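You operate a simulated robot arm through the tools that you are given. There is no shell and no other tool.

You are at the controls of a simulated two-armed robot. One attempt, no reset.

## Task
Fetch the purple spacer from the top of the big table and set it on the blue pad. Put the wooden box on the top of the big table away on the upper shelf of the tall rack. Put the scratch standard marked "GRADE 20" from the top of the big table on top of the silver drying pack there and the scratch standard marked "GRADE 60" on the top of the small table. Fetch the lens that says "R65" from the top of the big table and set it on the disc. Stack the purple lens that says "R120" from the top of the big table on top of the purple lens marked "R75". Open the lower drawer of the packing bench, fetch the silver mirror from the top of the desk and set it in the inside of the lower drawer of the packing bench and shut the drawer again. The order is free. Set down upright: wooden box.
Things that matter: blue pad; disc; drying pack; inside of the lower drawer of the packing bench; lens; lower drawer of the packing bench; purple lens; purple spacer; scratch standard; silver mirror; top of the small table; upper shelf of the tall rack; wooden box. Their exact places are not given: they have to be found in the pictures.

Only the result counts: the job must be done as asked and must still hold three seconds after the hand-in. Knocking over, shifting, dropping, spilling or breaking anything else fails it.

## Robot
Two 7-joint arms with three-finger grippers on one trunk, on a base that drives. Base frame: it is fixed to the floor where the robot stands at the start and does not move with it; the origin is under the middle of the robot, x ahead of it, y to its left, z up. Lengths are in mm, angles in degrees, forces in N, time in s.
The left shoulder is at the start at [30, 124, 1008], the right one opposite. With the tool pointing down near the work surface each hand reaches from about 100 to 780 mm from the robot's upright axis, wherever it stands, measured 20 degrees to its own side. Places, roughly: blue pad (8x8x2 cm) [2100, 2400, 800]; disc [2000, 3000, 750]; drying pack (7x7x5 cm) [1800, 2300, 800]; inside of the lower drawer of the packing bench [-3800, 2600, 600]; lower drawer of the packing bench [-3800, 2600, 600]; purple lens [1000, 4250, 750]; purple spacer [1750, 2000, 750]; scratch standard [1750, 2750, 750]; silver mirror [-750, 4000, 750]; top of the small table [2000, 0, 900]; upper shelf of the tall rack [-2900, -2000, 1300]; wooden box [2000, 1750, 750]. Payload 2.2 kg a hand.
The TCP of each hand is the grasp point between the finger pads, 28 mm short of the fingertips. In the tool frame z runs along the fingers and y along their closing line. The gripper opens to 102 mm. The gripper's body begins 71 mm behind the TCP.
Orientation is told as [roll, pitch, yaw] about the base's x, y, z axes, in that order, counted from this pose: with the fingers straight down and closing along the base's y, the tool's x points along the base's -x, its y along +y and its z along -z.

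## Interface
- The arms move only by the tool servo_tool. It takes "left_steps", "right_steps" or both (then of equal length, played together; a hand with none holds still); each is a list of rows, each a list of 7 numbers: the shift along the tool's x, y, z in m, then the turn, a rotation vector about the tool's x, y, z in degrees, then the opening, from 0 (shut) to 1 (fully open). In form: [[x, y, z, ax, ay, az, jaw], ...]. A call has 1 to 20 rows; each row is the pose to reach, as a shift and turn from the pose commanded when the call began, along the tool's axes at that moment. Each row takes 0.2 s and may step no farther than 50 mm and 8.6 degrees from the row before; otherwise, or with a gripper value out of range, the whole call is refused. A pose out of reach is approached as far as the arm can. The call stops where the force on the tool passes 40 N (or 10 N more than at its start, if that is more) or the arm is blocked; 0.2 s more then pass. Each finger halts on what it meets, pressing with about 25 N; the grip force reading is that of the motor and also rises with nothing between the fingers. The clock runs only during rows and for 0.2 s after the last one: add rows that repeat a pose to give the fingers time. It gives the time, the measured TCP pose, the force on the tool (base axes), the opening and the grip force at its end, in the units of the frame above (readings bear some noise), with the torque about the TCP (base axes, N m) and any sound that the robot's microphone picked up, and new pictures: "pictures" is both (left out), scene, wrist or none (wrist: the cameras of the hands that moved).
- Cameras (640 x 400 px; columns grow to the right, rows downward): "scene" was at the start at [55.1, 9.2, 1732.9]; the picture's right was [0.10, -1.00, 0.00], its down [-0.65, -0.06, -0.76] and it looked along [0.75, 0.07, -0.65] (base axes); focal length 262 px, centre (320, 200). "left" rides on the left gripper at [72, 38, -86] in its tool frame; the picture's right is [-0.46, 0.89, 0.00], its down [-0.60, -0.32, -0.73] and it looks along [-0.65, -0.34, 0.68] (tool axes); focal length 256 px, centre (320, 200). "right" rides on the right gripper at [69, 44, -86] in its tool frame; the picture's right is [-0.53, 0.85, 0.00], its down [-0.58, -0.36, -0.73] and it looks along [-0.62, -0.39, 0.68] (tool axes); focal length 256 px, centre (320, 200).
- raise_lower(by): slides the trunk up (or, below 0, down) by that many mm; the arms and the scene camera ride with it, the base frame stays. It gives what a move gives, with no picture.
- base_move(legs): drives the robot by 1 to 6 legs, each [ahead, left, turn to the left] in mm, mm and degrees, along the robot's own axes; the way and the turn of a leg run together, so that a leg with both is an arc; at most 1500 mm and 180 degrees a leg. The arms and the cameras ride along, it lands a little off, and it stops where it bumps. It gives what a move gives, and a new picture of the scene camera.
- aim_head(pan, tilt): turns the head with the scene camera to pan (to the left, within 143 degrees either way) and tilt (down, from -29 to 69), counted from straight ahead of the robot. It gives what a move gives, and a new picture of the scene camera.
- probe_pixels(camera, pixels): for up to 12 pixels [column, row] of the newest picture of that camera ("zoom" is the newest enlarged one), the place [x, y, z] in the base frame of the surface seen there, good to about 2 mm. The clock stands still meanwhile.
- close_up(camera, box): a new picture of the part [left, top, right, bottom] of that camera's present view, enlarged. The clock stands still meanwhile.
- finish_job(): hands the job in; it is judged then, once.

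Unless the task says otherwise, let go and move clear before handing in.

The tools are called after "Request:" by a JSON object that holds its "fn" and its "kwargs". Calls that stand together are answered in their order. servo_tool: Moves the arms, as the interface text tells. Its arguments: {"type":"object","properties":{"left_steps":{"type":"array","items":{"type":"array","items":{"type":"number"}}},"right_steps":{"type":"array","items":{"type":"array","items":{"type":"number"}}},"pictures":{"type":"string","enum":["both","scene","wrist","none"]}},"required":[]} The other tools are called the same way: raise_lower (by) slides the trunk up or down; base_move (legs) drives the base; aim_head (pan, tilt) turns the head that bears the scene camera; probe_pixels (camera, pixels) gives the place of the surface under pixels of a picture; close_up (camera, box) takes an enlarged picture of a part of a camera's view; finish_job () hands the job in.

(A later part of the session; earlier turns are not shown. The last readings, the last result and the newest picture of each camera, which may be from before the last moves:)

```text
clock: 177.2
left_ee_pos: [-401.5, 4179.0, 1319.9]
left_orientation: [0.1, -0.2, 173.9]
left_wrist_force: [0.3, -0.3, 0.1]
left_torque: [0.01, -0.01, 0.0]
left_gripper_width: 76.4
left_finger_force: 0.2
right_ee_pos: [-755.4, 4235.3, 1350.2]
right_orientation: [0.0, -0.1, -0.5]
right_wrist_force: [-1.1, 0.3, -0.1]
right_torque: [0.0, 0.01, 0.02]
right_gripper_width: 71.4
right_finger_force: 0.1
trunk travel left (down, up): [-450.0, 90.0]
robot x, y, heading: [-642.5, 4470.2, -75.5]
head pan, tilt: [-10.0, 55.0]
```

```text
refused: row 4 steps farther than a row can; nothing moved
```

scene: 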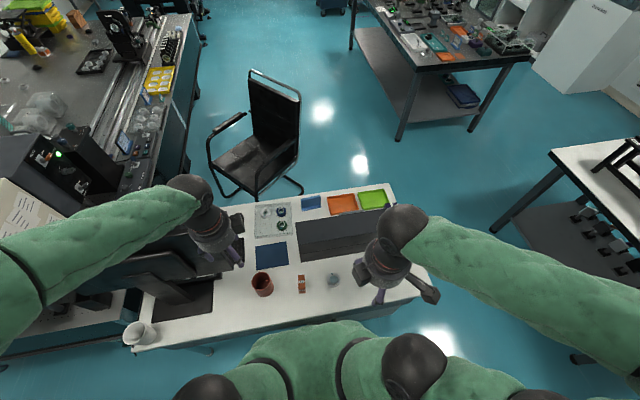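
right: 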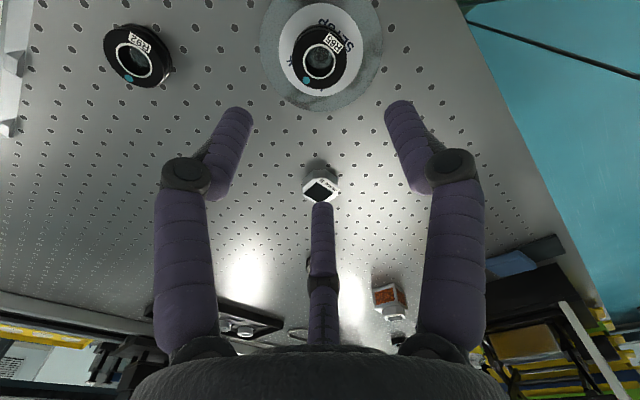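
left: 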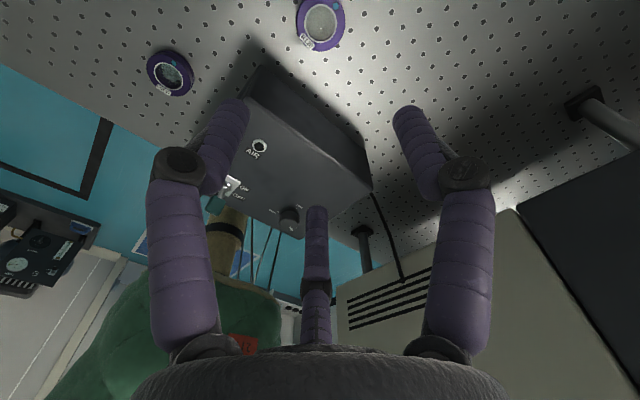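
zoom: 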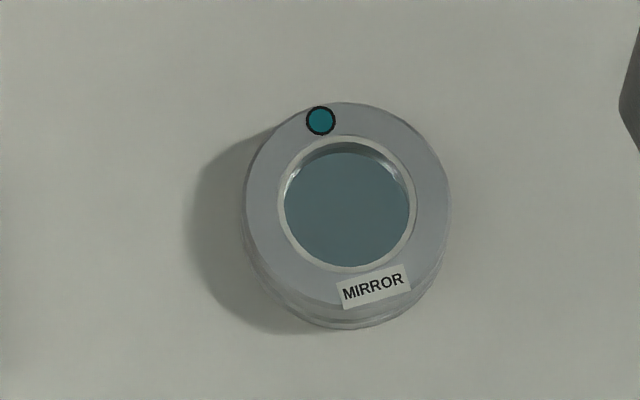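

Request:
{"fn": "servo_tool", "kwargs": {"right_steps": [[-0.017, -0.037, 0, 0, 0, 0, 0.75], [-0.034, -0.074, 0, 0, 0, 0, 0.75], [-0.051, -0.111, 0, 0, 0, 0, 0.75], [-0.068, -0.148, 0, 0, 0, 0, 0.75], [-0.0826, -0.1803, 0.0, 0, 0, 0, 0.75], [-0.0826, -0.1803, 0.045, 0, 0, 0, 0.75], [-0.0826, -0.1803, 0.09, 0, 0, 0, 0.75], [-0.0826, -0.1803, 0.135, 0, 0, 0, 0.75], [-0.0826, -0.1803, 0.18, 0, 0, 0, 0.75], [-0.0826, -0.1803, 0.225, 0, 0, 0, 0.75], [-0.0826, -0.1803, 0.27, 0, 0, 0, 0.75], [-0.0826, -0.1803, 0.315, 0, 0, 0, 0.75], [-0.0826, -0.1803, 0.36, 0, 0, 0, 0.75], [-0.0826, -0.1803, 0.405, 0, 0, 0, 0.75], [-0.0826, -0.1803, 0.45, 0, 0, 0, 0.75], [-0.0826, -0.1803, 0.45, 0, 0, 0, 0.75]], "pictures": "both"}}

```text
clock: 180.6
left_ee_pos: [-400.1, 4179.5, 1319.7]
left_orientation: [0.1, 0.0, 173.8]
left_wrist_force: [0.6, 0.7, 0.1]
left_torque: [-0.02, 0.0, -0.02]
left_gripper_width: 76.8
left_finger_force: 0.0
right_ee_pos: [-672.8, 4054.8, 899.1]
right_orientation: [-0.1, -0.1, -0.5]
right_wrist_force: [-0.5, -0.2, 0.0]
right_torque: [0.01, 0.02, -0.01]
right_gripper_width: 76.5
right_finger_force: 0.2
trunk travel left (down, up): [-450.0, 90.0]
robot x, y, heading: [-644.9, 4469.9, -75.6]
head pan, tilt: [-10.0, 55.0]
```

scene: 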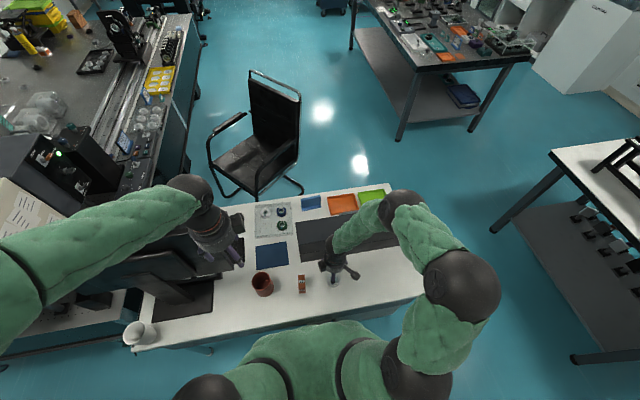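
right: 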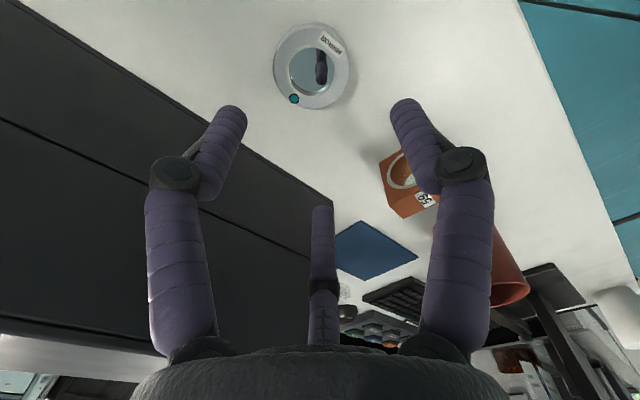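

Request:
{"fn": "probe_pixels", "kwargs": {"camera": "right", "pixels": [[280, 68], [344, 62], [310, 30], [316, 100], [295, 40], [335, 92], [400, 165]]}}

```text
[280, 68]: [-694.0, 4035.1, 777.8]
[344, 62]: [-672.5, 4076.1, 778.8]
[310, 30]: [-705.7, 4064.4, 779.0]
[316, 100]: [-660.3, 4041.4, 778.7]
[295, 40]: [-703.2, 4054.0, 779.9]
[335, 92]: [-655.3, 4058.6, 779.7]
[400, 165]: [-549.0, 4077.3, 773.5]
```

The mirror's centre is (-682,4055), top 779. I centre, descend and close.

Request:
{"fn": "servo_tool", "kwargs": {"right_steps": [[0.009, 0, 0.02, 0, 0, 0, 0.75], [0.009, 0, 0.06, 0, 0, 0, 0.75], [0.009, 0, 0.09, 0, 0, 0, 0.75], [0.009, 0, 0.1085, 0, 0, 0, 0.75], [0.009, 0, 0.1085, 0, 0, 0, 0.5], [0.009, 0, 0.1085, 0, 0, 0, 0.25], [0.009, 0, 0.1085, 0, 0, 0, 0.2], [0.009, 0, 0.1085, 0, 0, 0, 0.2], [0.009, 0, 0.1085, 0, 0, 0, 0.2]], "pictures": "wrist"}}

```text
clock: 182.6
left_ee_pos: [-400.6, 4179.6, 1319.0]
left_orientation: [0.0, 0.0, 173.9]
left_wrist_force: [-0.2, 0.4, 0.3]
left_torque: [0.01, -0.01, 0.0]
left_gripper_width: 76.3
left_finger_force: 0.0
right_ee_pos: [-681.2, 4053.8, 791.0]
right_orientation: [-0.1, -0.1, -0.4]
right_wrist_force: [0.5, -1.1, 0.0]
right_torque: [0.0, 0.0, 0.01]
right_gripper_width: 58.2
right_finger_force: 25.1
trunk travel left (down, up): [-450.0, 90.0]
robot x, y, heading: [-641.2, 4466.5, -75.5]
head pan, tilt: [-10.0, 55.0]
```

right: 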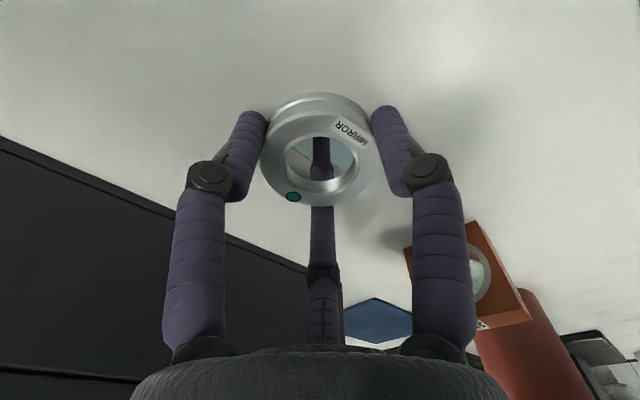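

The mirror is gripped (58 mm, 25 N). I lift it and retract.

Request:
{"fn": "servo_tool", "kwargs": {"right_steps": [[0, 0, -0.03, 0, 0, 0, 0.2], [0, 0, -0.075, 0, 0, 0, 0.2], [0, 0, -0.12, 0, 0, 0, 0.2], [0, 0, -0.165, 0, 0, 0, 0.2], [0, 0, -0.21, 0, 0, 0, 0.2], [0, 0, -0.255, 0, 0, 0, 0.2], [0, 0, -0.3, 0, 0, 0, 0.2], [0.01, 0.03, -0.33, 0, 0, 0, 0.2], [0.02, 0.06, -0.36, 0, 0, 0, 0.2], [0.03, 0.09, -0.39, 0, 0, 0, 0.2], [0.04, 0.12, -0.42, 0, 0, 0, 0.2]], "pictures": "both"}}

Request:
{"fn": "aim_head", "kwargs": {"pan": -85, "tilt": 25}}

```text
clock: 185.0
left_ee_pos: [-400.9, 4180.5, 1319.5]
left_orientation: [0.0, 0.0, 173.9]
left_wrist_force: [-0.3, 0.6, 0.1]
left_torque: [0.0, -0.03, -0.02]
left_gripper_width: 76.5
left_finger_force: 0.1
right_ee_pos: [-722.6, 4177.1, 1213.5]
right_orientation: [-0.1, -0.1, -0.4]
right_wrist_force: [-1.1, 0.1, -1.1]
right_torque: [-0.03, -0.01, -0.02]
right_gripper_width: 58.5
right_finger_force: 24.9
trunk travel left (down, up): [-450.0, 90.0]
robot x, y, heading: [-645.2, 4471.4, -75.5]
head pan, tilt: [-10.0, 55.0]
```

scene: 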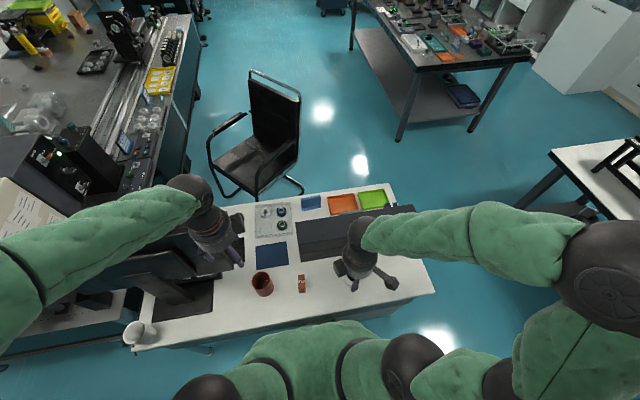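
right: 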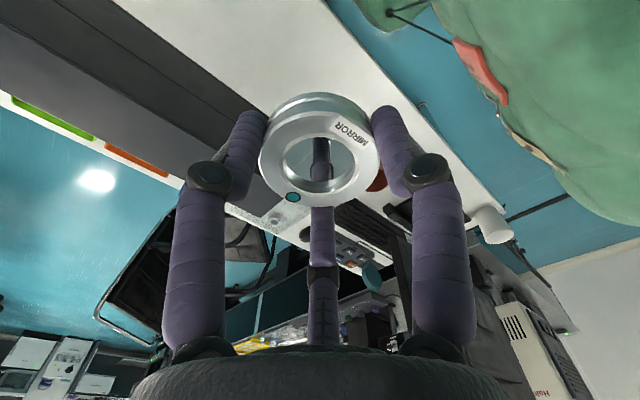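

```text
clock: 186.5
left_ee_pos: [-400.9, 4178.7, 1320.0]
left_orientation: [0.1, 0.1, 173.8]
left_wrist_force: [-0.2, -0.2, -0.2]
left_torque: [-0.02, -0.02, -0.02]
left_gripper_width: 76.5
left_finger_force: 0.1
right_ee_pos: [-721.7, 4174.7, 1213.3]
right_orientation: [-0.2, -0.1, -0.6]
right_wrist_force: [0.9, 0.8, -0.3]
right_torque: [0.03, 0.01, 0.01]
right_gripper_width: 58.2
right_finger_force: 25.2
trunk travel left (down, up): [-450.0, 90.0]
robot x, y, heading: [-644.6, 4465.6, -75.4]
head pan, tilt: [-85.0, 25.0]
```

scene: 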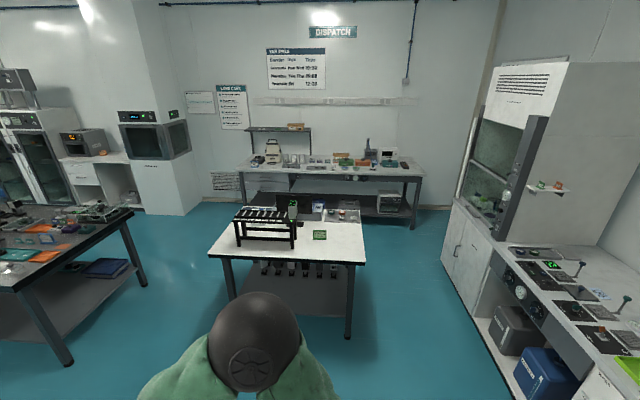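

The DISPATCH bench is at the far wall, behind a white table. I probe the layout.

Request:
{"fn": "probe_pixels", "kwargs": {"camera": "scene", "pixels": [[265, 195], [415, 180], [245, 175], [350, 335], [230, 295], [360, 235], [210, 250], [410, 225], [460, 265], [145, 290], [290, 180], [235, 155]]}}

Request:
{"fn": "close_up", "kwargs": {"camera": "scene", "box": [200, 120, 460, 280]}}

```text
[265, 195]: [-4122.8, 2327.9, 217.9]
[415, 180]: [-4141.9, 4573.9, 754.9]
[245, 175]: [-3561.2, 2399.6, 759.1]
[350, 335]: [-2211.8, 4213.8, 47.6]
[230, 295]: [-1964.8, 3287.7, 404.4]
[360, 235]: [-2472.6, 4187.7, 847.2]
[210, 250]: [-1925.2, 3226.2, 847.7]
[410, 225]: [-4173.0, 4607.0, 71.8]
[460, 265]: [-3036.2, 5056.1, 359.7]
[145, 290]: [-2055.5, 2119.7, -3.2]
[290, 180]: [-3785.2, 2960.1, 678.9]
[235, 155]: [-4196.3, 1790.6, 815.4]
```

```text
2.46 times, centred on (330, 200) of scene
```

zoom: 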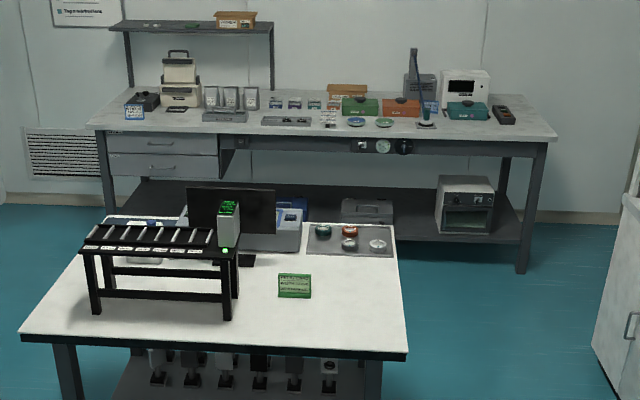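

The bench front is at u≈-2850 with two stacked drawers at its left end (zoom (165,145) and (165,165)). I check the desk's end and the passage beside it.

Request:
{"fn": "aim_head", "kwargs": {"pan": -50, "tilt": 45}}

Request:
{"fn": "probe_pixels", "kwargs": {"camera": "scene", "pixels": [[320, 200], [250, 250], [200, 220], [150, 180], [300, 300], [400, 200], [450, 250], [350, 130], [250, 120]]}}

```text
clock: 187.5
left_ee_pos: [-401.6, 4178.2, 1320.4]
left_orientation: [0.1, 0.0, 173.9]
left_wrist_force: [-0.2, 0.1, -1.1]
left_torque: [0.0, 0.03, 0.03]
left_gripper_width: 76.5
left_finger_force: 0.1
right_ee_pos: [-722.2, 4175.2, 1212.6]
right_orientation: [-0.1, -0.2, -0.5]
right_wrist_force: [0.2, 0.0, -0.7]
right_torque: [-0.02, 0.03, -0.05]
right_gripper_width: 58.2
right_finger_force: 25.2
trunk travel left (down, up): [-450.0, 90.0]
robot x, y, heading: [-645.5, 4467.7, -75.5]
head pan, tilt: [-50.0, 45.0]
```

scene: 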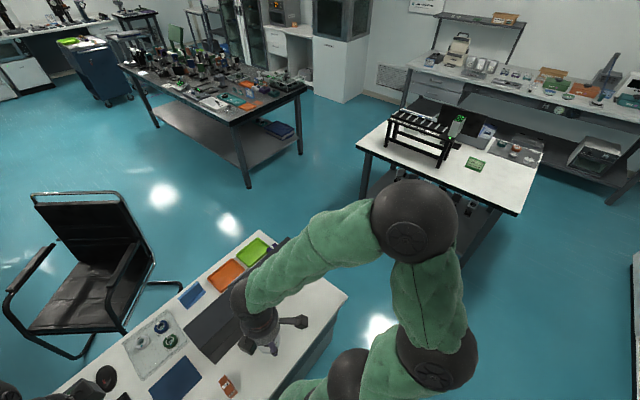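

```text
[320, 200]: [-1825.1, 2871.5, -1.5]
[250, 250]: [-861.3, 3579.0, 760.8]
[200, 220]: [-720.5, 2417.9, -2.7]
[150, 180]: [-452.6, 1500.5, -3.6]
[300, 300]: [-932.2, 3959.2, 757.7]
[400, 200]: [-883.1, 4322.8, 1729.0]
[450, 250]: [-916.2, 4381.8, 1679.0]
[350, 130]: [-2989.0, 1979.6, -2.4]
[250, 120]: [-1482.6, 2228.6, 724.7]
```

Request:
{"fn": "probe_pixels", "kwargs": {"camera": "scene", "pixels": [[343, 291], [264, 234], [248, 186], [300, 152], [232, 125], [303, 92], [360, 148], [365, 195], [517, 212], [440, 90], [400, 95]]}}

```text
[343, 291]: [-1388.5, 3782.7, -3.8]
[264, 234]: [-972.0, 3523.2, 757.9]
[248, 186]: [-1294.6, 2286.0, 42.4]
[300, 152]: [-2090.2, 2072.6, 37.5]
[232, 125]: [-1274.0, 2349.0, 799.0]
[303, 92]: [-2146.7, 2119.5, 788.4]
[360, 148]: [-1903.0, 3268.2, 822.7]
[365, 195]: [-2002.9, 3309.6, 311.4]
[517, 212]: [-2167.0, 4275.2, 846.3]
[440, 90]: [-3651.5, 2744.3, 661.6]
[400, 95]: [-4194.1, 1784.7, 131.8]
```

The corridor is free: desk end at u≈-60, white table at u≈-1018, optics bench edge at v≈2595. I drive right, then ahead through the corridor.

Request:
{"fn": "base_move", "kwargs": {"legs": [[0, -1042, 0], [700, 0, 0]]}}

```text
clock: 196.2
left_ee_pos: [-1226.8, 3250.2, 1319.7]
left_orientation: [-0.1, -0.1, 173.9]
left_wrist_force: [0.1, 0.1, 0.1]
left_torque: [0.02, 0.02, 0.01]
left_gripper_width: 76.6
left_finger_force: 0.0
right_ee_pos: [-1547.9, 3246.1, 1213.3]
right_orientation: [-0.2, -0.2, -0.5]
right_wrist_force: [1.0, -0.3, 0.1]
right_torque: [0.0, 0.03, 0.02]
right_gripper_width: 58.2
right_finger_force: 24.6
trunk travel left (down, up): [-450.0, 90.0]
robot x, y, heading: [-1471.0, 3539.4, -75.5]
head pan, tilt: [-50.0, 45.0]
```

scene: 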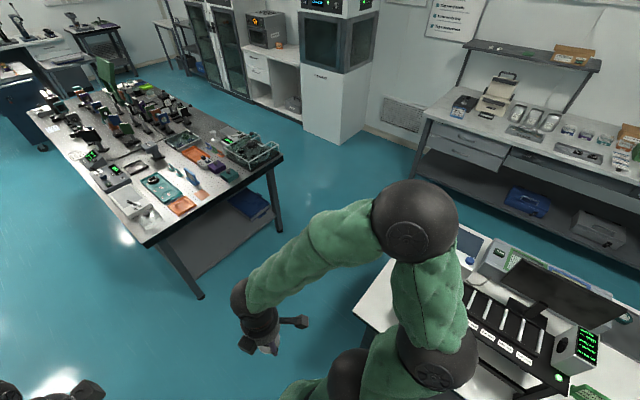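

The drawers are visible at (465,140) upper and (460,160) lower. I probe them.

Request:
{"fn": "close_up", "kwargs": {"camera": "scene", "box": [400, 90, 560, 200]}}

Request:
{"fn": "probe_pixels", "kwargs": {"camera": "zoom", "pixels": [[245, 175], [240, 250], [110, 175], [390, 255], [110, 230], [400, 310], [430, 270], [85, 130], [200, 85]]}}

```text
3.64 times, centred on (480, 145) of scene
```

zoom: 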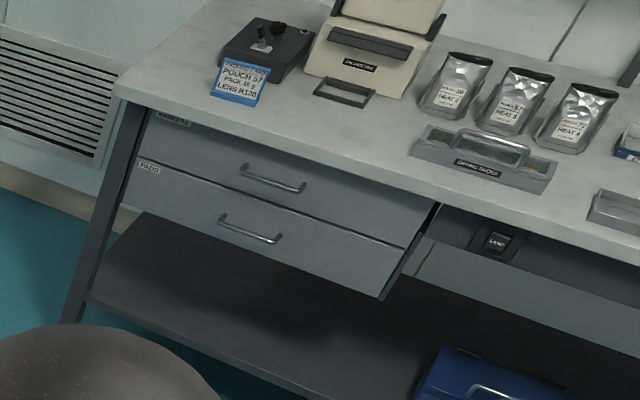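

```text
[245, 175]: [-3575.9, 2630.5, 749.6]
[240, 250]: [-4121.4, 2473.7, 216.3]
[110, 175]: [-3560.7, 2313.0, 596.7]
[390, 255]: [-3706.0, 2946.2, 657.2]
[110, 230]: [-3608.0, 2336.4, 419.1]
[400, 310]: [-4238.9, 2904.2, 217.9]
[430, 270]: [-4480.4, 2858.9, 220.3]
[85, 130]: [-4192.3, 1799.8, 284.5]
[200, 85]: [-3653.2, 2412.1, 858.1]
```

The lower drawer ("PADS") has a bow handle at zoom (250,232). I drive on: ahead, turn right, and ahead along the aisle.

Request:
{"fn": "base_move", "kwargs": {"legs": [[560, 0, 0], [0, 0, -90], [900, 0, 0]]}}

Request:
{"fn": "aim_head", "kwargs": {"pan": 0, "tilt": 35}}

```text
clock: 207.6
left_ee_pos: [-2509.0, 2565.1, 1319.1]
left_orientation: [0.0, 0.0, 82.1]
left_wrist_force: [-0.5, 0.4, 0.6]
left_torque: [0.02, -0.06, -0.01]
left_gripper_width: 76.4
left_finger_force: 0.1
right_ee_pos: [-2503.8, 2885.9, 1213.2]
right_orientation: [-0.2, -0.2, -92.3]
right_wrist_force: [-0.3, 1.0, -0.9]
right_torque: [0.0, -0.01, 0.04]
right_gripper_width: 58.6
right_finger_force: 24.7
trunk travel left (down, up): [-450.0, 90.0]
robot x, y, heading: [-2211.6, 2802.6, -167.1]
head pan, tilt: [-50.0, 45.0]
```

scene: 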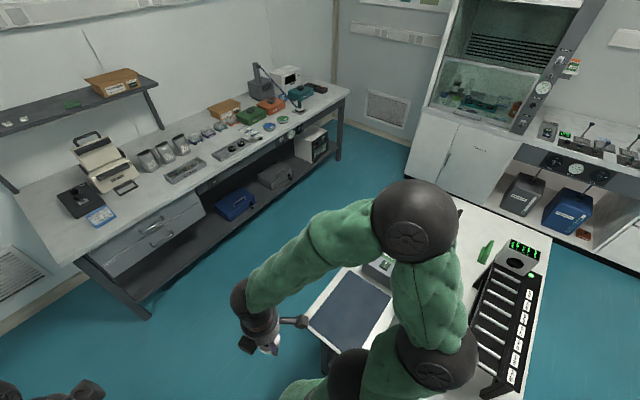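

```text
clock: 208.8
left_ee_pos: [-2508.6, 2565.2, 1320.1]
left_orientation: [0.1, 0.0, 82.2]
left_wrist_force: [-0.4, 0.9, -0.7]
left_torque: [-0.01, 0.03, 0.01]
left_gripper_width: 76.6
left_finger_force: 0.0
right_ee_pos: [-2504.7, 2887.6, 1213.6]
right_orientation: [0.0, -0.1, -92.2]
right_wrist_force: [0.7, -0.7, -0.8]
right_torque: [-0.03, 0.02, 0.0]
right_gripper_width: 58.2
right_finger_force: 24.6
trunk travel left (down, up): [-450.0, 90.0]
robot x, y, heading: [-2214.0, 2802.6, -167.3]
head pan, tilt: [0.0, 35.0]
```

scene: 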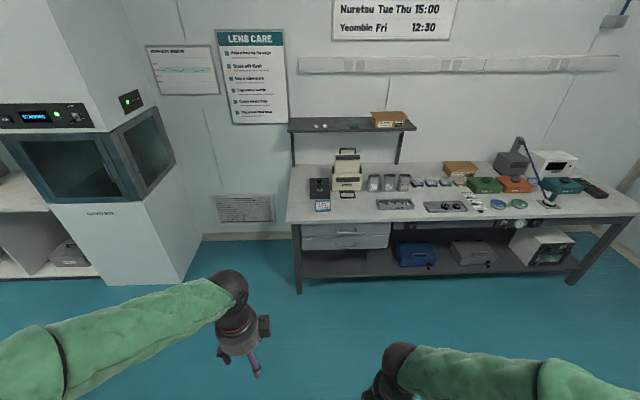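

The drawers are straight ahead at (345,230)/(345,242). I zoom and probe the handles.

Request:
{"fn": "close_up", "kwargs": {"camera": "scene", "box": [280, 200, 400, 275]}}

Request:
{"fn": "probe_pixels", "kwargs": {"camera": "zoom", "pixels": [[355, 232], [325, 227], [390, 237], [310, 222], [130, 220], [570, 215], [140, 190], [100, 280], [357, 180], [200, 240], [200, 160], [480, 235]]}}

```text
5.33 times, centred on (340, 238) of scene
```

zoom: 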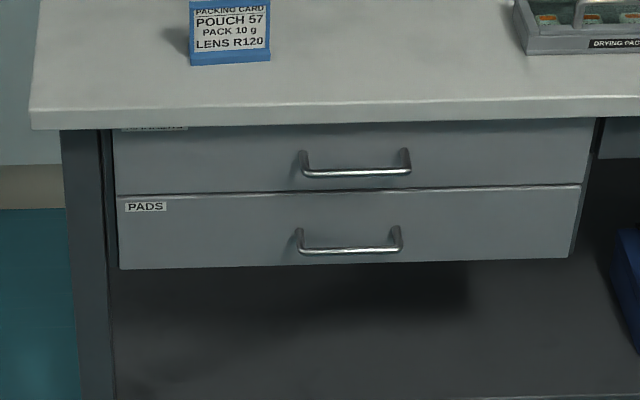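

```text
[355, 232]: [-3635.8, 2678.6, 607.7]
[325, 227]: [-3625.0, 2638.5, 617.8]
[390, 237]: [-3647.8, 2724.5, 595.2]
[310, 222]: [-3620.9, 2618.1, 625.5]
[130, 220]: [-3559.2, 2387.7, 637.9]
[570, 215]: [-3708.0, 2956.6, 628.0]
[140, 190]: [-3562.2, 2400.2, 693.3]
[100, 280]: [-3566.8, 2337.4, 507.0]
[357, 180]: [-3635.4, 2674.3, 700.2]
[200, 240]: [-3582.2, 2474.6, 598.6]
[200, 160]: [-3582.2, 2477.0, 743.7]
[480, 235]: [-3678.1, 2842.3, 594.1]
```

I probe the lower handle bar itself.

Request:
{"fn": "probe_pixels", "kwargs": {"camera": "zoom", "pixels": [[350, 251], [320, 251], [380, 249], [299, 240], [397, 238], [350, 253], [350, 249], [355, 173], [120, 268], [570, 257], [120, 200], [350, 195]]}}

```text
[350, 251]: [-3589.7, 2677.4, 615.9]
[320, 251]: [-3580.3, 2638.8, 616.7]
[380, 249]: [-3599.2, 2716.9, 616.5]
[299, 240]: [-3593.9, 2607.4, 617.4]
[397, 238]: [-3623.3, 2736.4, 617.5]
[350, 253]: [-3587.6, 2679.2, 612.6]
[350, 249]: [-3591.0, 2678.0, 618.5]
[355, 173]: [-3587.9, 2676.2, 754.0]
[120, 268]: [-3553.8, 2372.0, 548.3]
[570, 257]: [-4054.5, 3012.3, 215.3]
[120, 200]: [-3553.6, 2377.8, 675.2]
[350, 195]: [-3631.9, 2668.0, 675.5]
```

The lower bar is centred at (-3589,2677,616), 45 mm off the drawer front. I straighten the heading and drive ahead 600 mm, then check the white table's extent to my right.

Request:
{"fn": "base_move", "kwargs": {"legs": [[0, 0, 1.7], [600, 0, 0]]}}

Request:
{"fn": "aim_head", "kwargs": {"pan": -110, "tilt": 50}}

Request:
{"fn": "probe_pixels", "kwargs": {"camera": "scene", "pixels": [[320, 200], [250, 200], [200, 200], [150, 150], [400, 200], [300, 100], [200, 100], [100, 200]]}}

```text
clock: 212.5
left_ee_pos: [-3081.8, 2413.4, 1320.0]
left_orientation: [0.0, 0.0, 83.4]
left_wrist_force: [0.2, 0.4, 1.6]
left_torque: [0.0, 0.03, 0.0]
left_gripper_width: 76.5
left_finger_force: 0.0
right_ee_pos: [-3083.3, 2735.7, 1214.1]
right_orientation: [-0.1, -0.1, -91.1]
right_wrist_force: [0.8, -0.5, -1.1]
right_torque: [0.01, -0.01, 0.0]
right_gripper_width: 58.5
right_finger_force: 25.2
trunk travel left (down, up): [-450.0, 90.0]
robot x, y, heading: [-2790.8, 2655.3, -166.1]
head pan, tilt: [0.0, 35.0]
```

scene: 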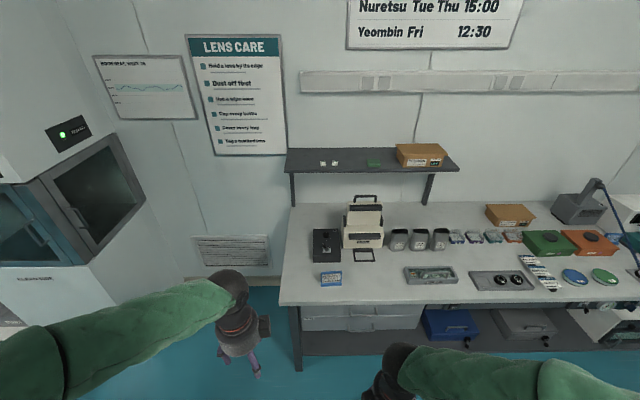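

```text
clock: 214.4
left_ee_pos: [-3081.9, 2412.8, 1320.0]
left_orientation: [0.0, 0.1, 83.4]
left_wrist_force: [-0.1, -0.9, -0.2]
left_torque: [0.0, 0.0, 0.0]
left_gripper_width: 76.3
left_finger_force: 0.1
right_ee_pos: [-3081.8, 2734.7, 1213.0]
right_orientation: [-0.2, -0.1, -91.1]
right_wrist_force: [0.4, -0.5, -0.5]
right_torque: [-0.03, 0.0, -0.01]
right_gripper_width: 58.5
right_finger_force: 24.8
trunk travel left (down, up): [-450.0, 90.0]
robot x, y, heading: [-2786.2, 2654.0, -166.3]
head pan, tilt: [-110.0, 50.0]
```

scene: 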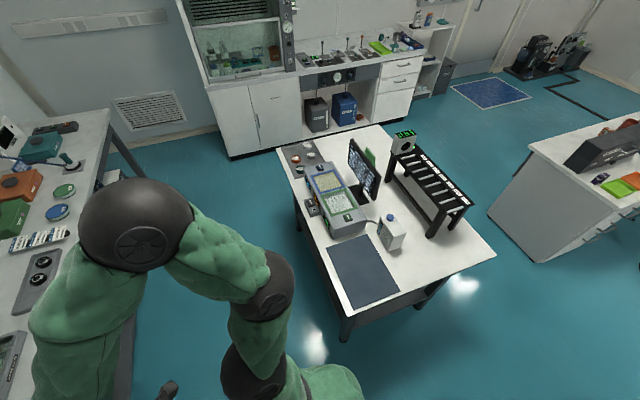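

```text
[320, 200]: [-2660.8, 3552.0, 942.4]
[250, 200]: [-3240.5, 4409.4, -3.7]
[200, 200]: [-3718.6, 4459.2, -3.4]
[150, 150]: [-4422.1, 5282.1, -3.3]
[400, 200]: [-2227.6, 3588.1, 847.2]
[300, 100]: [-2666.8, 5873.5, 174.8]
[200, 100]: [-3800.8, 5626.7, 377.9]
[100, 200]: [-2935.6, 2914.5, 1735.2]
```

Request:
{"fn": "probe_pixels", "kwargs": {"camera": "scene", "pixels": [[348, 308], [285, 158], [490, 255], [345, 335], [310, 230]]}}

Request:
{"fn": "aim_head", "kwargs": {"pan": 0, "tilt": 50}}

```text
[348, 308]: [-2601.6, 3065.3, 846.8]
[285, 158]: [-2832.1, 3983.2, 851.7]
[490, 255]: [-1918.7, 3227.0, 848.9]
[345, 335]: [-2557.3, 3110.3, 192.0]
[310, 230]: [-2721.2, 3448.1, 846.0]
```

```text
clock: 216.2
left_ee_pos: [-3082.1, 2413.9, 1320.2]
left_orientation: [-0.1, 0.1, 83.4]
left_wrist_force: [-1.2, -0.4, 0.5]
left_torque: [-0.02, -0.03, -0.01]
left_gripper_width: 76.2
left_finger_force: 0.3
right_ee_pos: [-3083.7, 2734.6, 1212.0]
right_orientation: [0.0, -0.1, -91.1]
right_wrist_force: [0.2, 0.4, -1.2]
right_torque: [0.03, 0.01, -0.02]
right_gripper_width: 58.4
right_finger_force: 24.5
trunk travel left (down, up): [-450.0, 90.0]
robot x, y, heading: [-2785.8, 2655.6, -166.3]
head pan, tilt: [0.0, 50.0]
```

scene: 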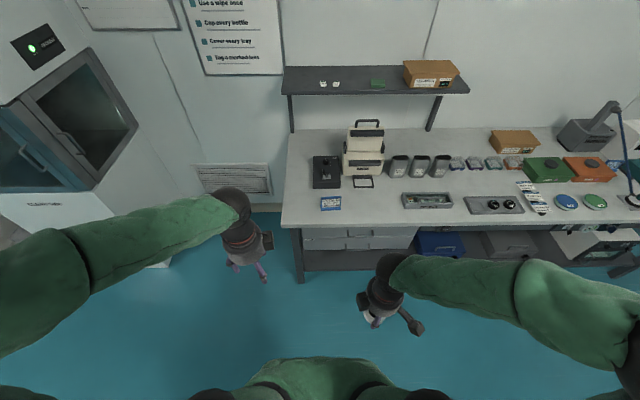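

White table's bench-side edge is u≈-1742, so there is room at u<-2000. I lower the trunk by 350 mm here first (hands are over free floor).

Request:
{"fn": "raise_lower", "kwargs": {"by": -350}}

Request:
{"fn": "base_move", "kwargs": {"legs": [[0, 0, 0.9], [0, -285, 0]]}}

```text
clock: 219.7
left_ee_pos: [-3081.8, 2412.9, 970.5]
left_orientation: [0.0, 0.0, 83.4]
left_wrist_force: [-0.9, 0.3, 0.6]
left_torque: [0.0, 0.04, 0.01]
left_gripper_width: 76.6
left_finger_force: 0.0
right_ee_pos: [-3082.7, 2733.8, 862.9]
right_orientation: [0.0, -0.1, -91.1]
right_wrist_force: [-0.3, -0.4, -0.9]
right_torque: [0.02, 0.0, -0.02]
right_gripper_width: 58.5
right_finger_force: 25.1
trunk travel left (down, up): [-100.0, 440.0]
robot x, y, heading: [-2789.2, 2656.1, -166.1]
head pan, tilt: [0.0, 50.0]
```

```text
clock: 222.0
left_ee_pos: [-3152.7, 2690.7, 969.4]
left_orientation: [0.0, 0.0, 84.3]
left_wrist_force: [0.8, 0.6, 0.5]
left_torque: [-0.07, 0.0, -0.02]
left_gripper_width: 76.5
left_finger_force: 0.0
right_ee_pos: [-3158.2, 3011.2, 863.2]
right_orientation: [-0.1, -0.3, -90.1]
right_wrist_force: [-0.2, 0.2, -0.6]
right_torque: [-0.04, 0.0, 0.03]
right_gripper_width: 58.4
right_finger_force: 25.6
trunk travel left (down, up): [-100.0, 440.0]
robot x, y, heading: [-2861.8, 2939.4, -165.3]
head pan, tilt: [0.0, 50.0]
```

scene: 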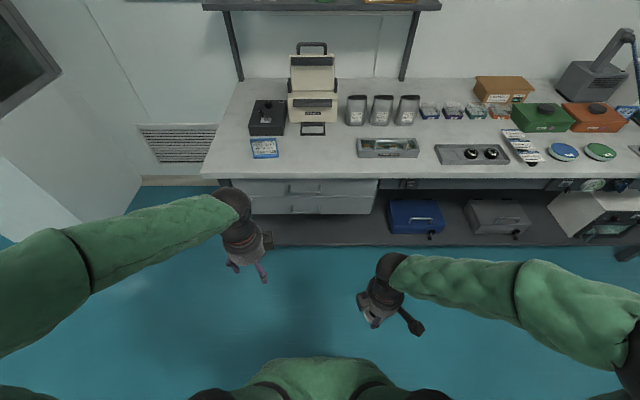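

The handle is 770 mm ahead and 69 mm left. I first yaw the left hand to face the bench and move it forward.

Request:
{"fn": "servo_tool", "kwargs": {"left_steps": [[-0.0073, 0.036, 0, 0, 0, -6.8, 0.75], [-0.0146, 0.072, 0, 0, 0, -13.6, 0.75], [-0.0219, 0.108, 0, 0, 0, -20.4, 0.75], [-0.0292, 0.144, 0, 0, 0, -20.4, 0.75], [-0.0365, 0.18, 0, 0, 0, -20.4, 0.75]], "pictures": "none"}}

Request:
{"fn": "servo_tool", "kwargs": {"left_steps": [[0, 0, 0.02, -8.2, 0, 0, 0.75], [0, 0, 0.04, -16.4, 0, 0, 0.75], [0, 0, 0.06, -24.6, 0, 0, 0.75], [0, 0, 0.08, -32.8, 0, 0, 0.75], [0, 0, 0.1, -41, 0, 0, 0.75], [0, 0, 0.12, -49.2, 0, 0, 0.75]], "pictures": "both"}}

```text
clock: 223.2
left_ee_pos: [-3326.1, 2743.0, 969.2]
left_orientation: [0.0, 0.0, 104.8]
left_wrist_force: [0.4, 0.4, 0.5]
left_torque: [0.0, -0.02, -0.01]
left_gripper_width: 76.5
left_finger_force: 0.1
right_ee_pos: [-3159.2, 3010.6, 862.7]
right_orientation: [0.0, 0.0, -90.2]
right_wrist_force: [0.1, 0.7, -0.3]
right_torque: [-0.04, -0.01, 0.01]
right_gripper_width: 58.4
right_finger_force: 24.8
trunk travel left (down, up): [-100.0, 440.0]
robot x, y, heading: [-2862.2, 2934.5, -165.2]
head pan, tilt: [0.0, 50.0]
```

```text
clock: 224.6
left_ee_pos: [-3327.7, 2744.9, 851.7]
left_orientation: [49.4, -0.2, 104.7]
left_wrist_force: [0.3, 0.6, -0.6]
left_torque: [-0.01, -0.03, -0.01]
left_gripper_width: 76.8
left_finger_force: 0.1
right_ee_pos: [-3158.1, 3011.1, 863.8]
right_orientation: [-0.1, -0.1, -90.2]
right_wrist_force: [0.4, 0.8, -0.3]
right_torque: [-0.02, 0.02, -0.01]
right_gripper_width: 58.2
right_finger_force: 25.7
trunk travel left (down, up): [-100.0, 440.0]
robot x, y, heading: [-2859.3, 2936.4, -165.2]
head pan, tilt: [0.0, 50.0]
```

scene: 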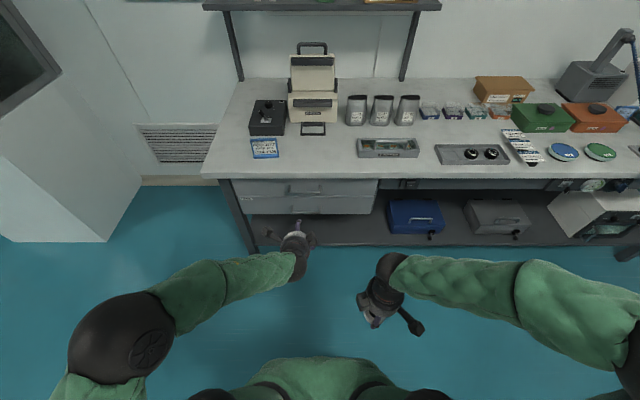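
left: 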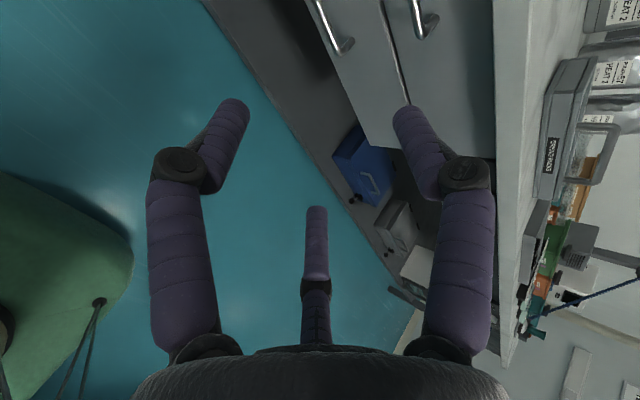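

The tilt works (roll 49°). I continue to horizontal while lowering to the handle height.

Request:
{"fn": "servo_tool", "kwargs": {"left_steps": [[0, -0.0298, 0.0256, -6.8, 0, 0, 0.75], [0, -0.0597, 0.0512, -13.6, 0, 0, 0.75], [0, -0.0895, 0.0768, -20.4, 0, 0, 0.75], [0, -0.1193, 0.1024, -27.2, 0, 0, 0.75], [0, -0.1492, 0.128, -34, 0, 0, 0.75], [0, -0.179, 0.1536, -40.6, 0, 0, 0.75], [0, -0.179, 0.1536, -40.6, 0, 0, 0.75]], "pictures": "both"}}

```text
clock: 226.2
left_ee_pos: [-3330.3, 2822.7, 657.3]
left_orientation: [91.3, -0.5, 105.7]
left_wrist_force: [-13.0, -0.9, 2.3]
left_torque: [0.05, -0.11, 0.26]
left_gripper_width: 76.3
left_finger_force: 0.1
left hand out of reach, approached as far as the arm can: row 4, 5, 6, 7
right_ee_pos: [-3160.2, 3009.9, 863.1]
right_orientation: [0.0, -0.1, -90.1]
right_wrist_force: [0.4, -0.2, 0.1]
right_torque: [0.05, 0.08, -0.02]
right_gripper_width: 58.1
right_finger_force: 24.3
trunk travel left (down, up): [-100.0, 440.0]
robot x, y, heading: [-2866.4, 2935.9, -165.1]
head pan, tilt: [0.0, 50.0]
```

scene: 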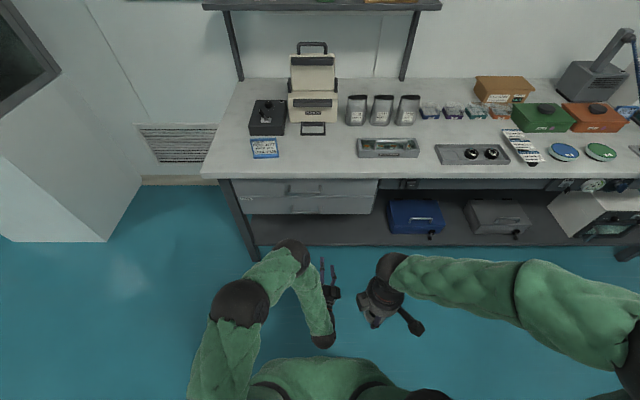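
left: 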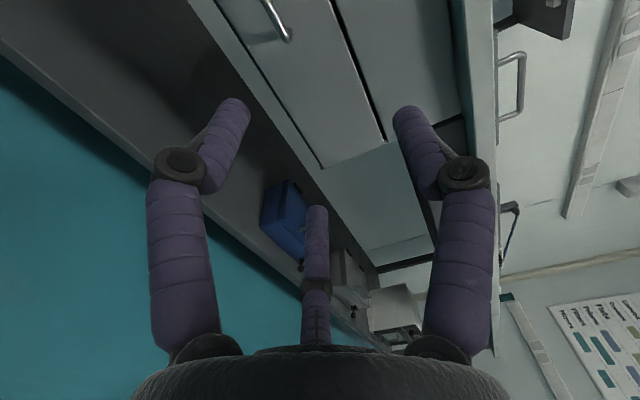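

The hand came out of reach there (too close to the body) and near the right hand. I reverse the motion to the last good pose.

Request:
{"fn": "servo_tool", "kwargs": {"left_steps": [[0, 0.0393, 0, 6.6, 0, 0, 0.75], [0, 0.0787, 0, 13.4, 0, 0, 0.75], [0, 0.118, 0, 20.2, 0, 0, 0.75], [0, 0.157, 0, 27, 0, 0, 0.75], [0, 0.1967, 0, 33.8, 0, 0, 0.75], [0, 0.236, 0, 40.6, 0, 0, 0.75], [0, 0.236, 0, 40.6, 0, 0, 0.75]], "pictures": "both"}}

```text
clock: 227.8
left_ee_pos: [-3319.1, 2828.9, 875.9]
left_orientation: [49.1, -0.1, 104.5]
left_wrist_force: [-0.5, -0.5, 0.2]
left_torque: [-0.01, 0.0, -0.01]
left_gripper_width: 76.2
left_finger_force: 0.1
right_ee_pos: [-3158.4, 3010.8, 863.3]
right_orientation: [-0.1, -0.1, -90.1]
right_wrist_force: [-0.3, -0.4, -1.2]
right_torque: [0.0, 0.01, 0.02]
right_gripper_width: 58.6
right_finger_force: 24.7
trunk travel left (down, up): [-100.0, 440.0]
robot x, y, heading: [-2860.2, 2935.6, -165.2]
head pan, tilt: [0.0, 50.0]
```

scene: 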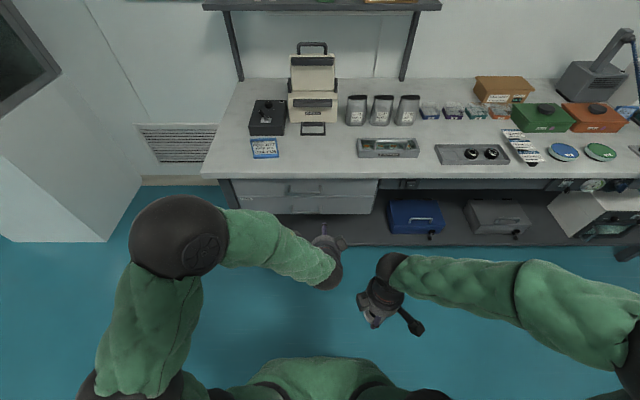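
left: 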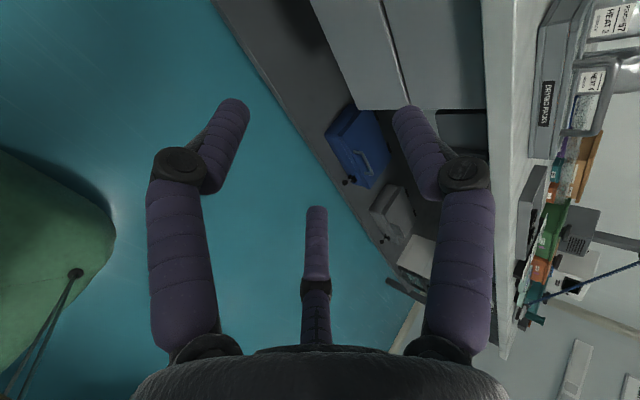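

The hand recovered. I move the right hand (with the mirror) aside, and extend the left hand further forward before tilting on.

Request:
{"fn": "servo_tool", "kwargs": {"right_steps": [[0.03, -0.008, -0.02, 0, 0, 0, 0.2], [0.06, -0.016, -0.04, 0, 0, 0, 0.2], [0.09, -0.024, -0.06, 0, 0, 0, 0.2], [0.12, -0.032, -0.08, 0, 0, 0, 0.2], [0.145, -0.038, -0.1, 0, 0, 0, 0.2]], "left_steps": [[0.0164, 0.0234, 0.027, 0, 0, 0, 0.75], [0.0328, 0.0468, 0.054, 0, 0, 0, 0.75], [0.0492, 0.0702, 0.081, 0, 0, 0, 0.75], [0.0656, 0.0936, 0.108, 0, 0, 0, 0.75], [0.082, 0.117, 0.135, 0, 0, 0, 0.75]], "pictures": "none"}}

Request:
{"fn": "servo_tool", "kwargs": {"left_steps": [[0, -0.0149, 0.0128, -4.0, 0, 0, 0.75], [0, -0.0298, 0.0256, -8.0, 0, 0, 0.75], [0, -0.0447, 0.0384, -12, 0, 0, 0.75], [0, -0.0596, 0.0512, -16, 0, 0, 0.75], [0, -0.0745, 0.064, -20, 0, 0, 0.75]], "pictures": "both"}}

```text
clock: 229.0
left_ee_pos: [-3470.6, 2704.2, 876.7]
left_orientation: [49.1, 0.0, 104.7]
left_wrist_force: [0.0, 0.3, 0.9]
left_torque: [0.01, -0.01, -0.03]
left_gripper_width: 76.4
left_finger_force: 0.3
right_ee_pos: [-3195.0, 3156.6, 962.3]
right_orientation: [0.1, -0.1, -90.1]
right_wrist_force: [-0.7, 0.4, -1.2]
right_torque: [-0.02, -0.01, 0.0]
right_gripper_width: 58.4
right_finger_force: 25.0
trunk travel left (down, up): [-100.0, 440.0]
robot x, y, heading: [-2865.2, 2934.7, -165.2]
head pan, tilt: [0.0, 50.0]
```

```text
clock: 230.2
left_ee_pos: [-3471.2, 2703.2, 776.3]
left_orientation: [69.2, -0.1, 104.7]
left_wrist_force: [-0.4, -0.3, 0.0]
left_torque: [0.0, -0.04, 0.01]
left_gripper_width: 76.4
left_finger_force: 0.0
right_ee_pos: [-3195.5, 3154.3, 962.0]
right_orientation: [-0.1, -0.1, -90.0]
right_wrist_force: [-0.2, 0.4, 0.0]
right_torque: [-0.01, 0.01, -0.03]
right_gripper_width: 58.3
right_finger_force: 25.3
trunk travel left (down, up): [-100.0, 440.0]
robot x, y, heading: [-2857.4, 2937.2, -165.4]
head pan, tilt: [0.0, 50.0]
```

scene: 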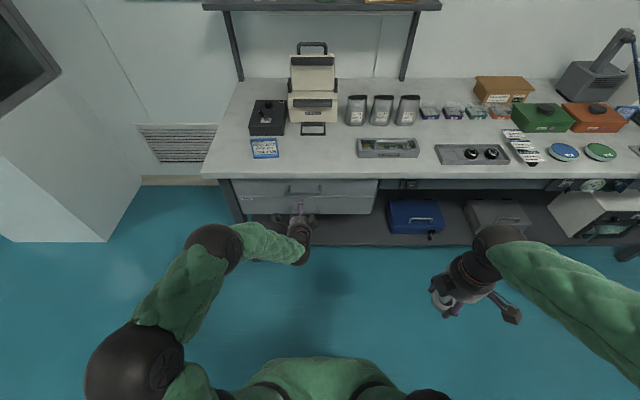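
left: 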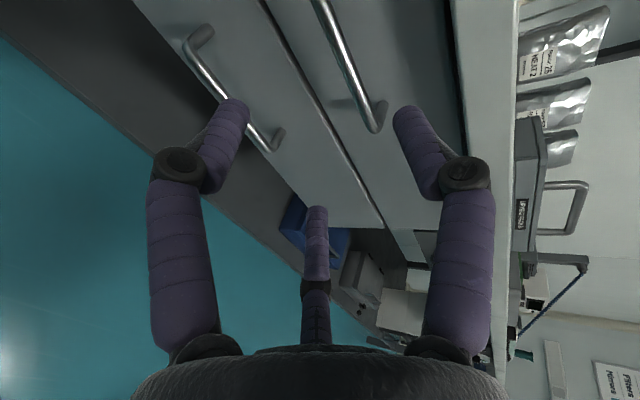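

Good. I finish the tilt to horizontal and lower to the bar's height.

Request:
{"fn": "servo_tool", "kwargs": {"left_steps": [[0, -0.0299, 0.0114, -4.2, 0, 0, 0.75], [0, -0.0598, 0.0227, -8.4, 0, 0, 0.75], [0, -0.0898, 0.0341, -12.6, 0, 0, 0.75], [0, -0.1197, 0.0454, -16.8, 0, 0, 0.75], [0, -0.1496, 0.0568, -20.8, 0, 0, 0.75], [0, -0.1496, 0.0568, -20.8, 0, 0, 0.75]], "pictures": "both"}}

```text
clock: 231.6
left_ee_pos: [-3487.8, 2784.4, 652.6]
left_orientation: [88.8, 0.0, 108.6]
left_wrist_force: [-2.7, -0.8, 3.7]
left_torque: [0.08, -0.32, -0.03]
left_gripper_width: 76.6
left_finger_force: 0.5
left hand out of reach, approached as far as the arm can: row 1, 2, 3, 4, 5, 6
right_ee_pos: [-3195.2, 3156.7, 962.2]
right_orientation: [-0.1, -0.2, -90.1]
right_wrist_force: [0.0, 1.1, -0.2]
right_torque: [-0.01, 0.03, 0.01]
right_gripper_width: 58.3
right_finger_force: 24.6
trunk travel left (down, up): [-100.0, 440.0]
robot x, y, heading: [-2862.0, 2937.6, -165.2]
head pan, tilt: [0.0, 50.0]
```

scene: 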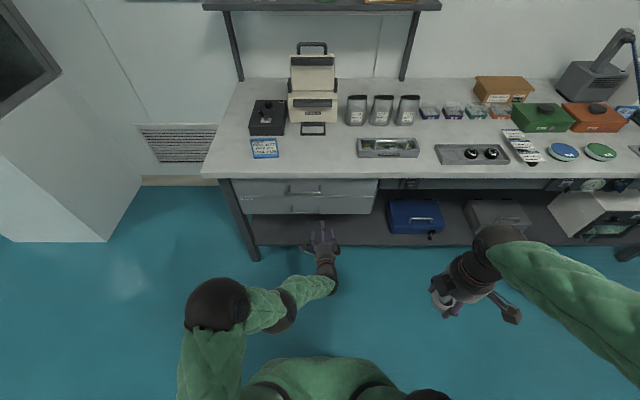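
left: 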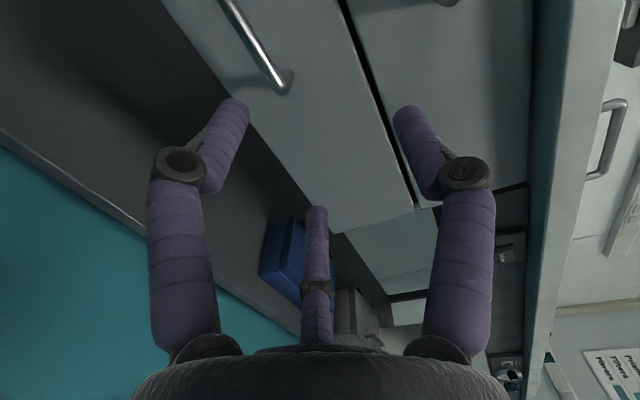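

The wrist hits a limit but has reached nearly horizontal (88.8°) at a slightly different place; I use trunk and base to bring the hand to the bar: trunk down 37 mm, base left 80 mm.

Request:
{"fn": "raise_lower", "kwargs": {"by": -37}}

Request:
{"fn": "base_move", "kwargs": {"legs": [[0, 80, 0]]}}

Request:
{"fn": "close_up", "kwargs": {"camera": "left", "box": [0, 0, 640, 400]}}

```text
clock: 232.4
left_ee_pos: [-3485.9, 2783.8, 612.3]
left_orientation: [88.3, 0.0, 108.5]
left_wrist_force: [0.0, -0.8, 0.3]
left_torque: [-0.04, -0.03, 0.02]
left_gripper_width: 76.4
left_finger_force: 0.0
right_ee_pos: [-3194.1, 3156.6, 925.5]
right_orientation: [-0.1, -0.1, -90.2]
right_wrist_force: [0.0, 0.2, -1.5]
right_torque: [0.01, -0.02, 0.03]
right_gripper_width: 58.3
right_finger_force: 24.7
trunk travel left (down, up): [-63.0, 477.0]
robot x, y, heading: [-2858.3, 2936.6, -165.0]
head pan, tilt: [0.0, 50.0]
```

```text
clock: 233.5
left_ee_pos: [-3463.9, 2706.8, 612.8]
left_orientation: [88.2, 0.0, 108.5]
left_wrist_force: [0.1, -0.6, -0.4]
left_torque: [0.0, -0.01, -0.04]
left_gripper_width: 76.6
left_finger_force: 0.1
right_ee_pos: [-3174.6, 3077.5, 927.3]
right_orientation: [-0.1, -0.1, -90.2]
right_wrist_force: [0.0, 0.2, -0.8]
right_torque: [0.03, 0.03, 0.01]
right_gripper_width: 58.2
right_finger_force: 25.2
trunk travel left (down, up): [-63.0, 477.0]
robot x, y, heading: [-2839.4, 2857.4, -165.4]
head pan, tilt: [0.0, 50.0]
```

scene: 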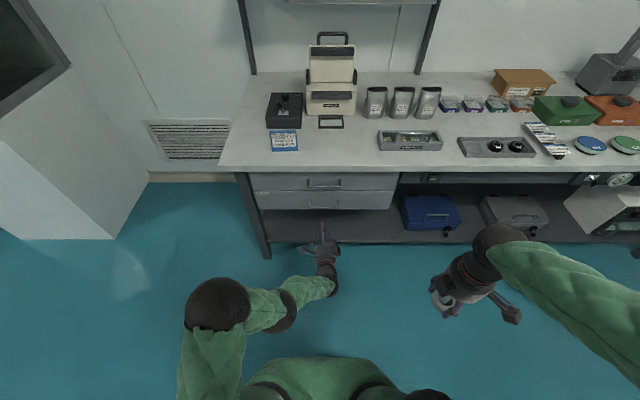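

```text
1.00 times, centred on (320, 200) of left (not enlarged: the box is as wide or as high as the picture)
```

zoom: 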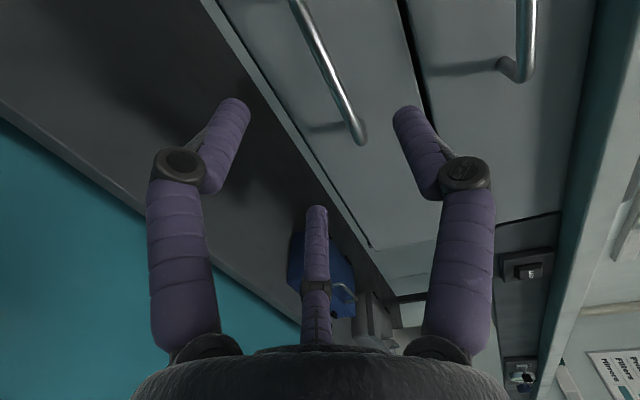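

The bar is 128 mm straight ahead of the hand and 3 mm higher — good. I open fully and drive ahead 118 mm.

Request:
{"fn": "servo_tool", "kwargs": {"left_steps": [[0, 0, 0, 0, 0, 0, 1], [0, 0, 0, 0, 0, 0, 1]], "pictures": "none"}}

Request:
{"fn": "base_move", "kwargs": {"legs": [[85, 0, 0]]}}

Request:
{"fn": "close_up", "kwargs": {"camera": "left", "box": [0, 0, 640, 400]}}

```text
clock: 234.1
left_ee_pos: [-3464.7, 2706.5, 611.8]
left_orientation: [88.2, 0.1, 108.5]
left_wrist_force: [0.0, -1.1, -1.0]
left_torque: [0.01, 0.0, 0.03]
left_gripper_width: 102.0
left_finger_force: 0.0
right_ee_pos: [-3173.9, 3079.5, 925.5]
right_orientation: [-0.2, 0.0, -90.2]
right_wrist_force: [1.0, -0.3, -0.3]
right_torque: [0.01, 0.05, 0.01]
right_gripper_width: 58.1
right_finger_force: 24.7
trunk travel left (down, up): [-63.0, 477.0]
robot x, y, heading: [-2838.9, 2860.1, -165.3]
head pan, tilt: [0.0, 50.0]
```

```text
clock: 235.2
left_ee_pos: [-3547.6, 2684.7, 611.9]
left_orientation: [88.1, 0.0, 108.7]
left_wrist_force: [-0.3, 0.8, -0.6]
left_torque: [0.02, 0.02, 0.02]
left_gripper_width: 102.0
left_finger_force: 0.0
right_ee_pos: [-3257.3, 3056.1, 924.4]
right_orientation: [0.1, -0.1, -90.1]
right_wrist_force: [0.0, -0.6, -0.5]
right_torque: [-0.01, -0.03, -0.02]
right_gripper_width: 58.1
right_finger_force: 25.3
trunk travel left (down, up): [-63.0, 477.0]
robot x, y, heading: [-2922.9, 2836.0, -165.0]
head pan, tilt: [0.0, 50.0]
```

scene: 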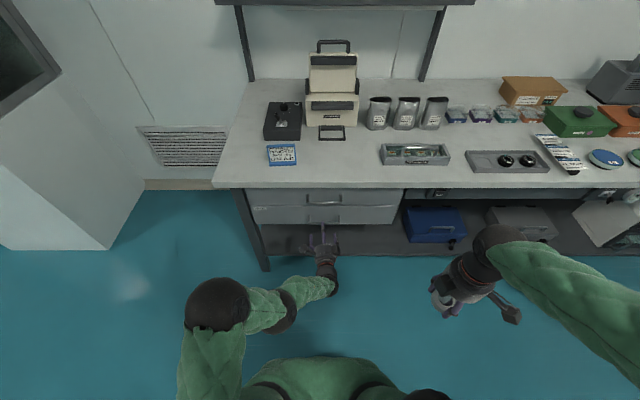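

```text
1.00 times, centred on (320, 200) of left (not enlarged: the box is as wide or as high as the picture)
```

zoom: 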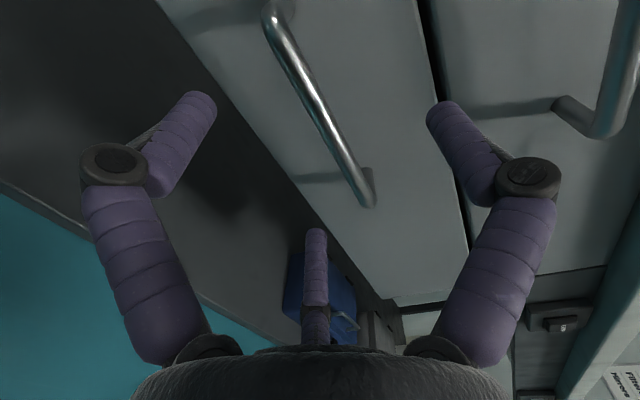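

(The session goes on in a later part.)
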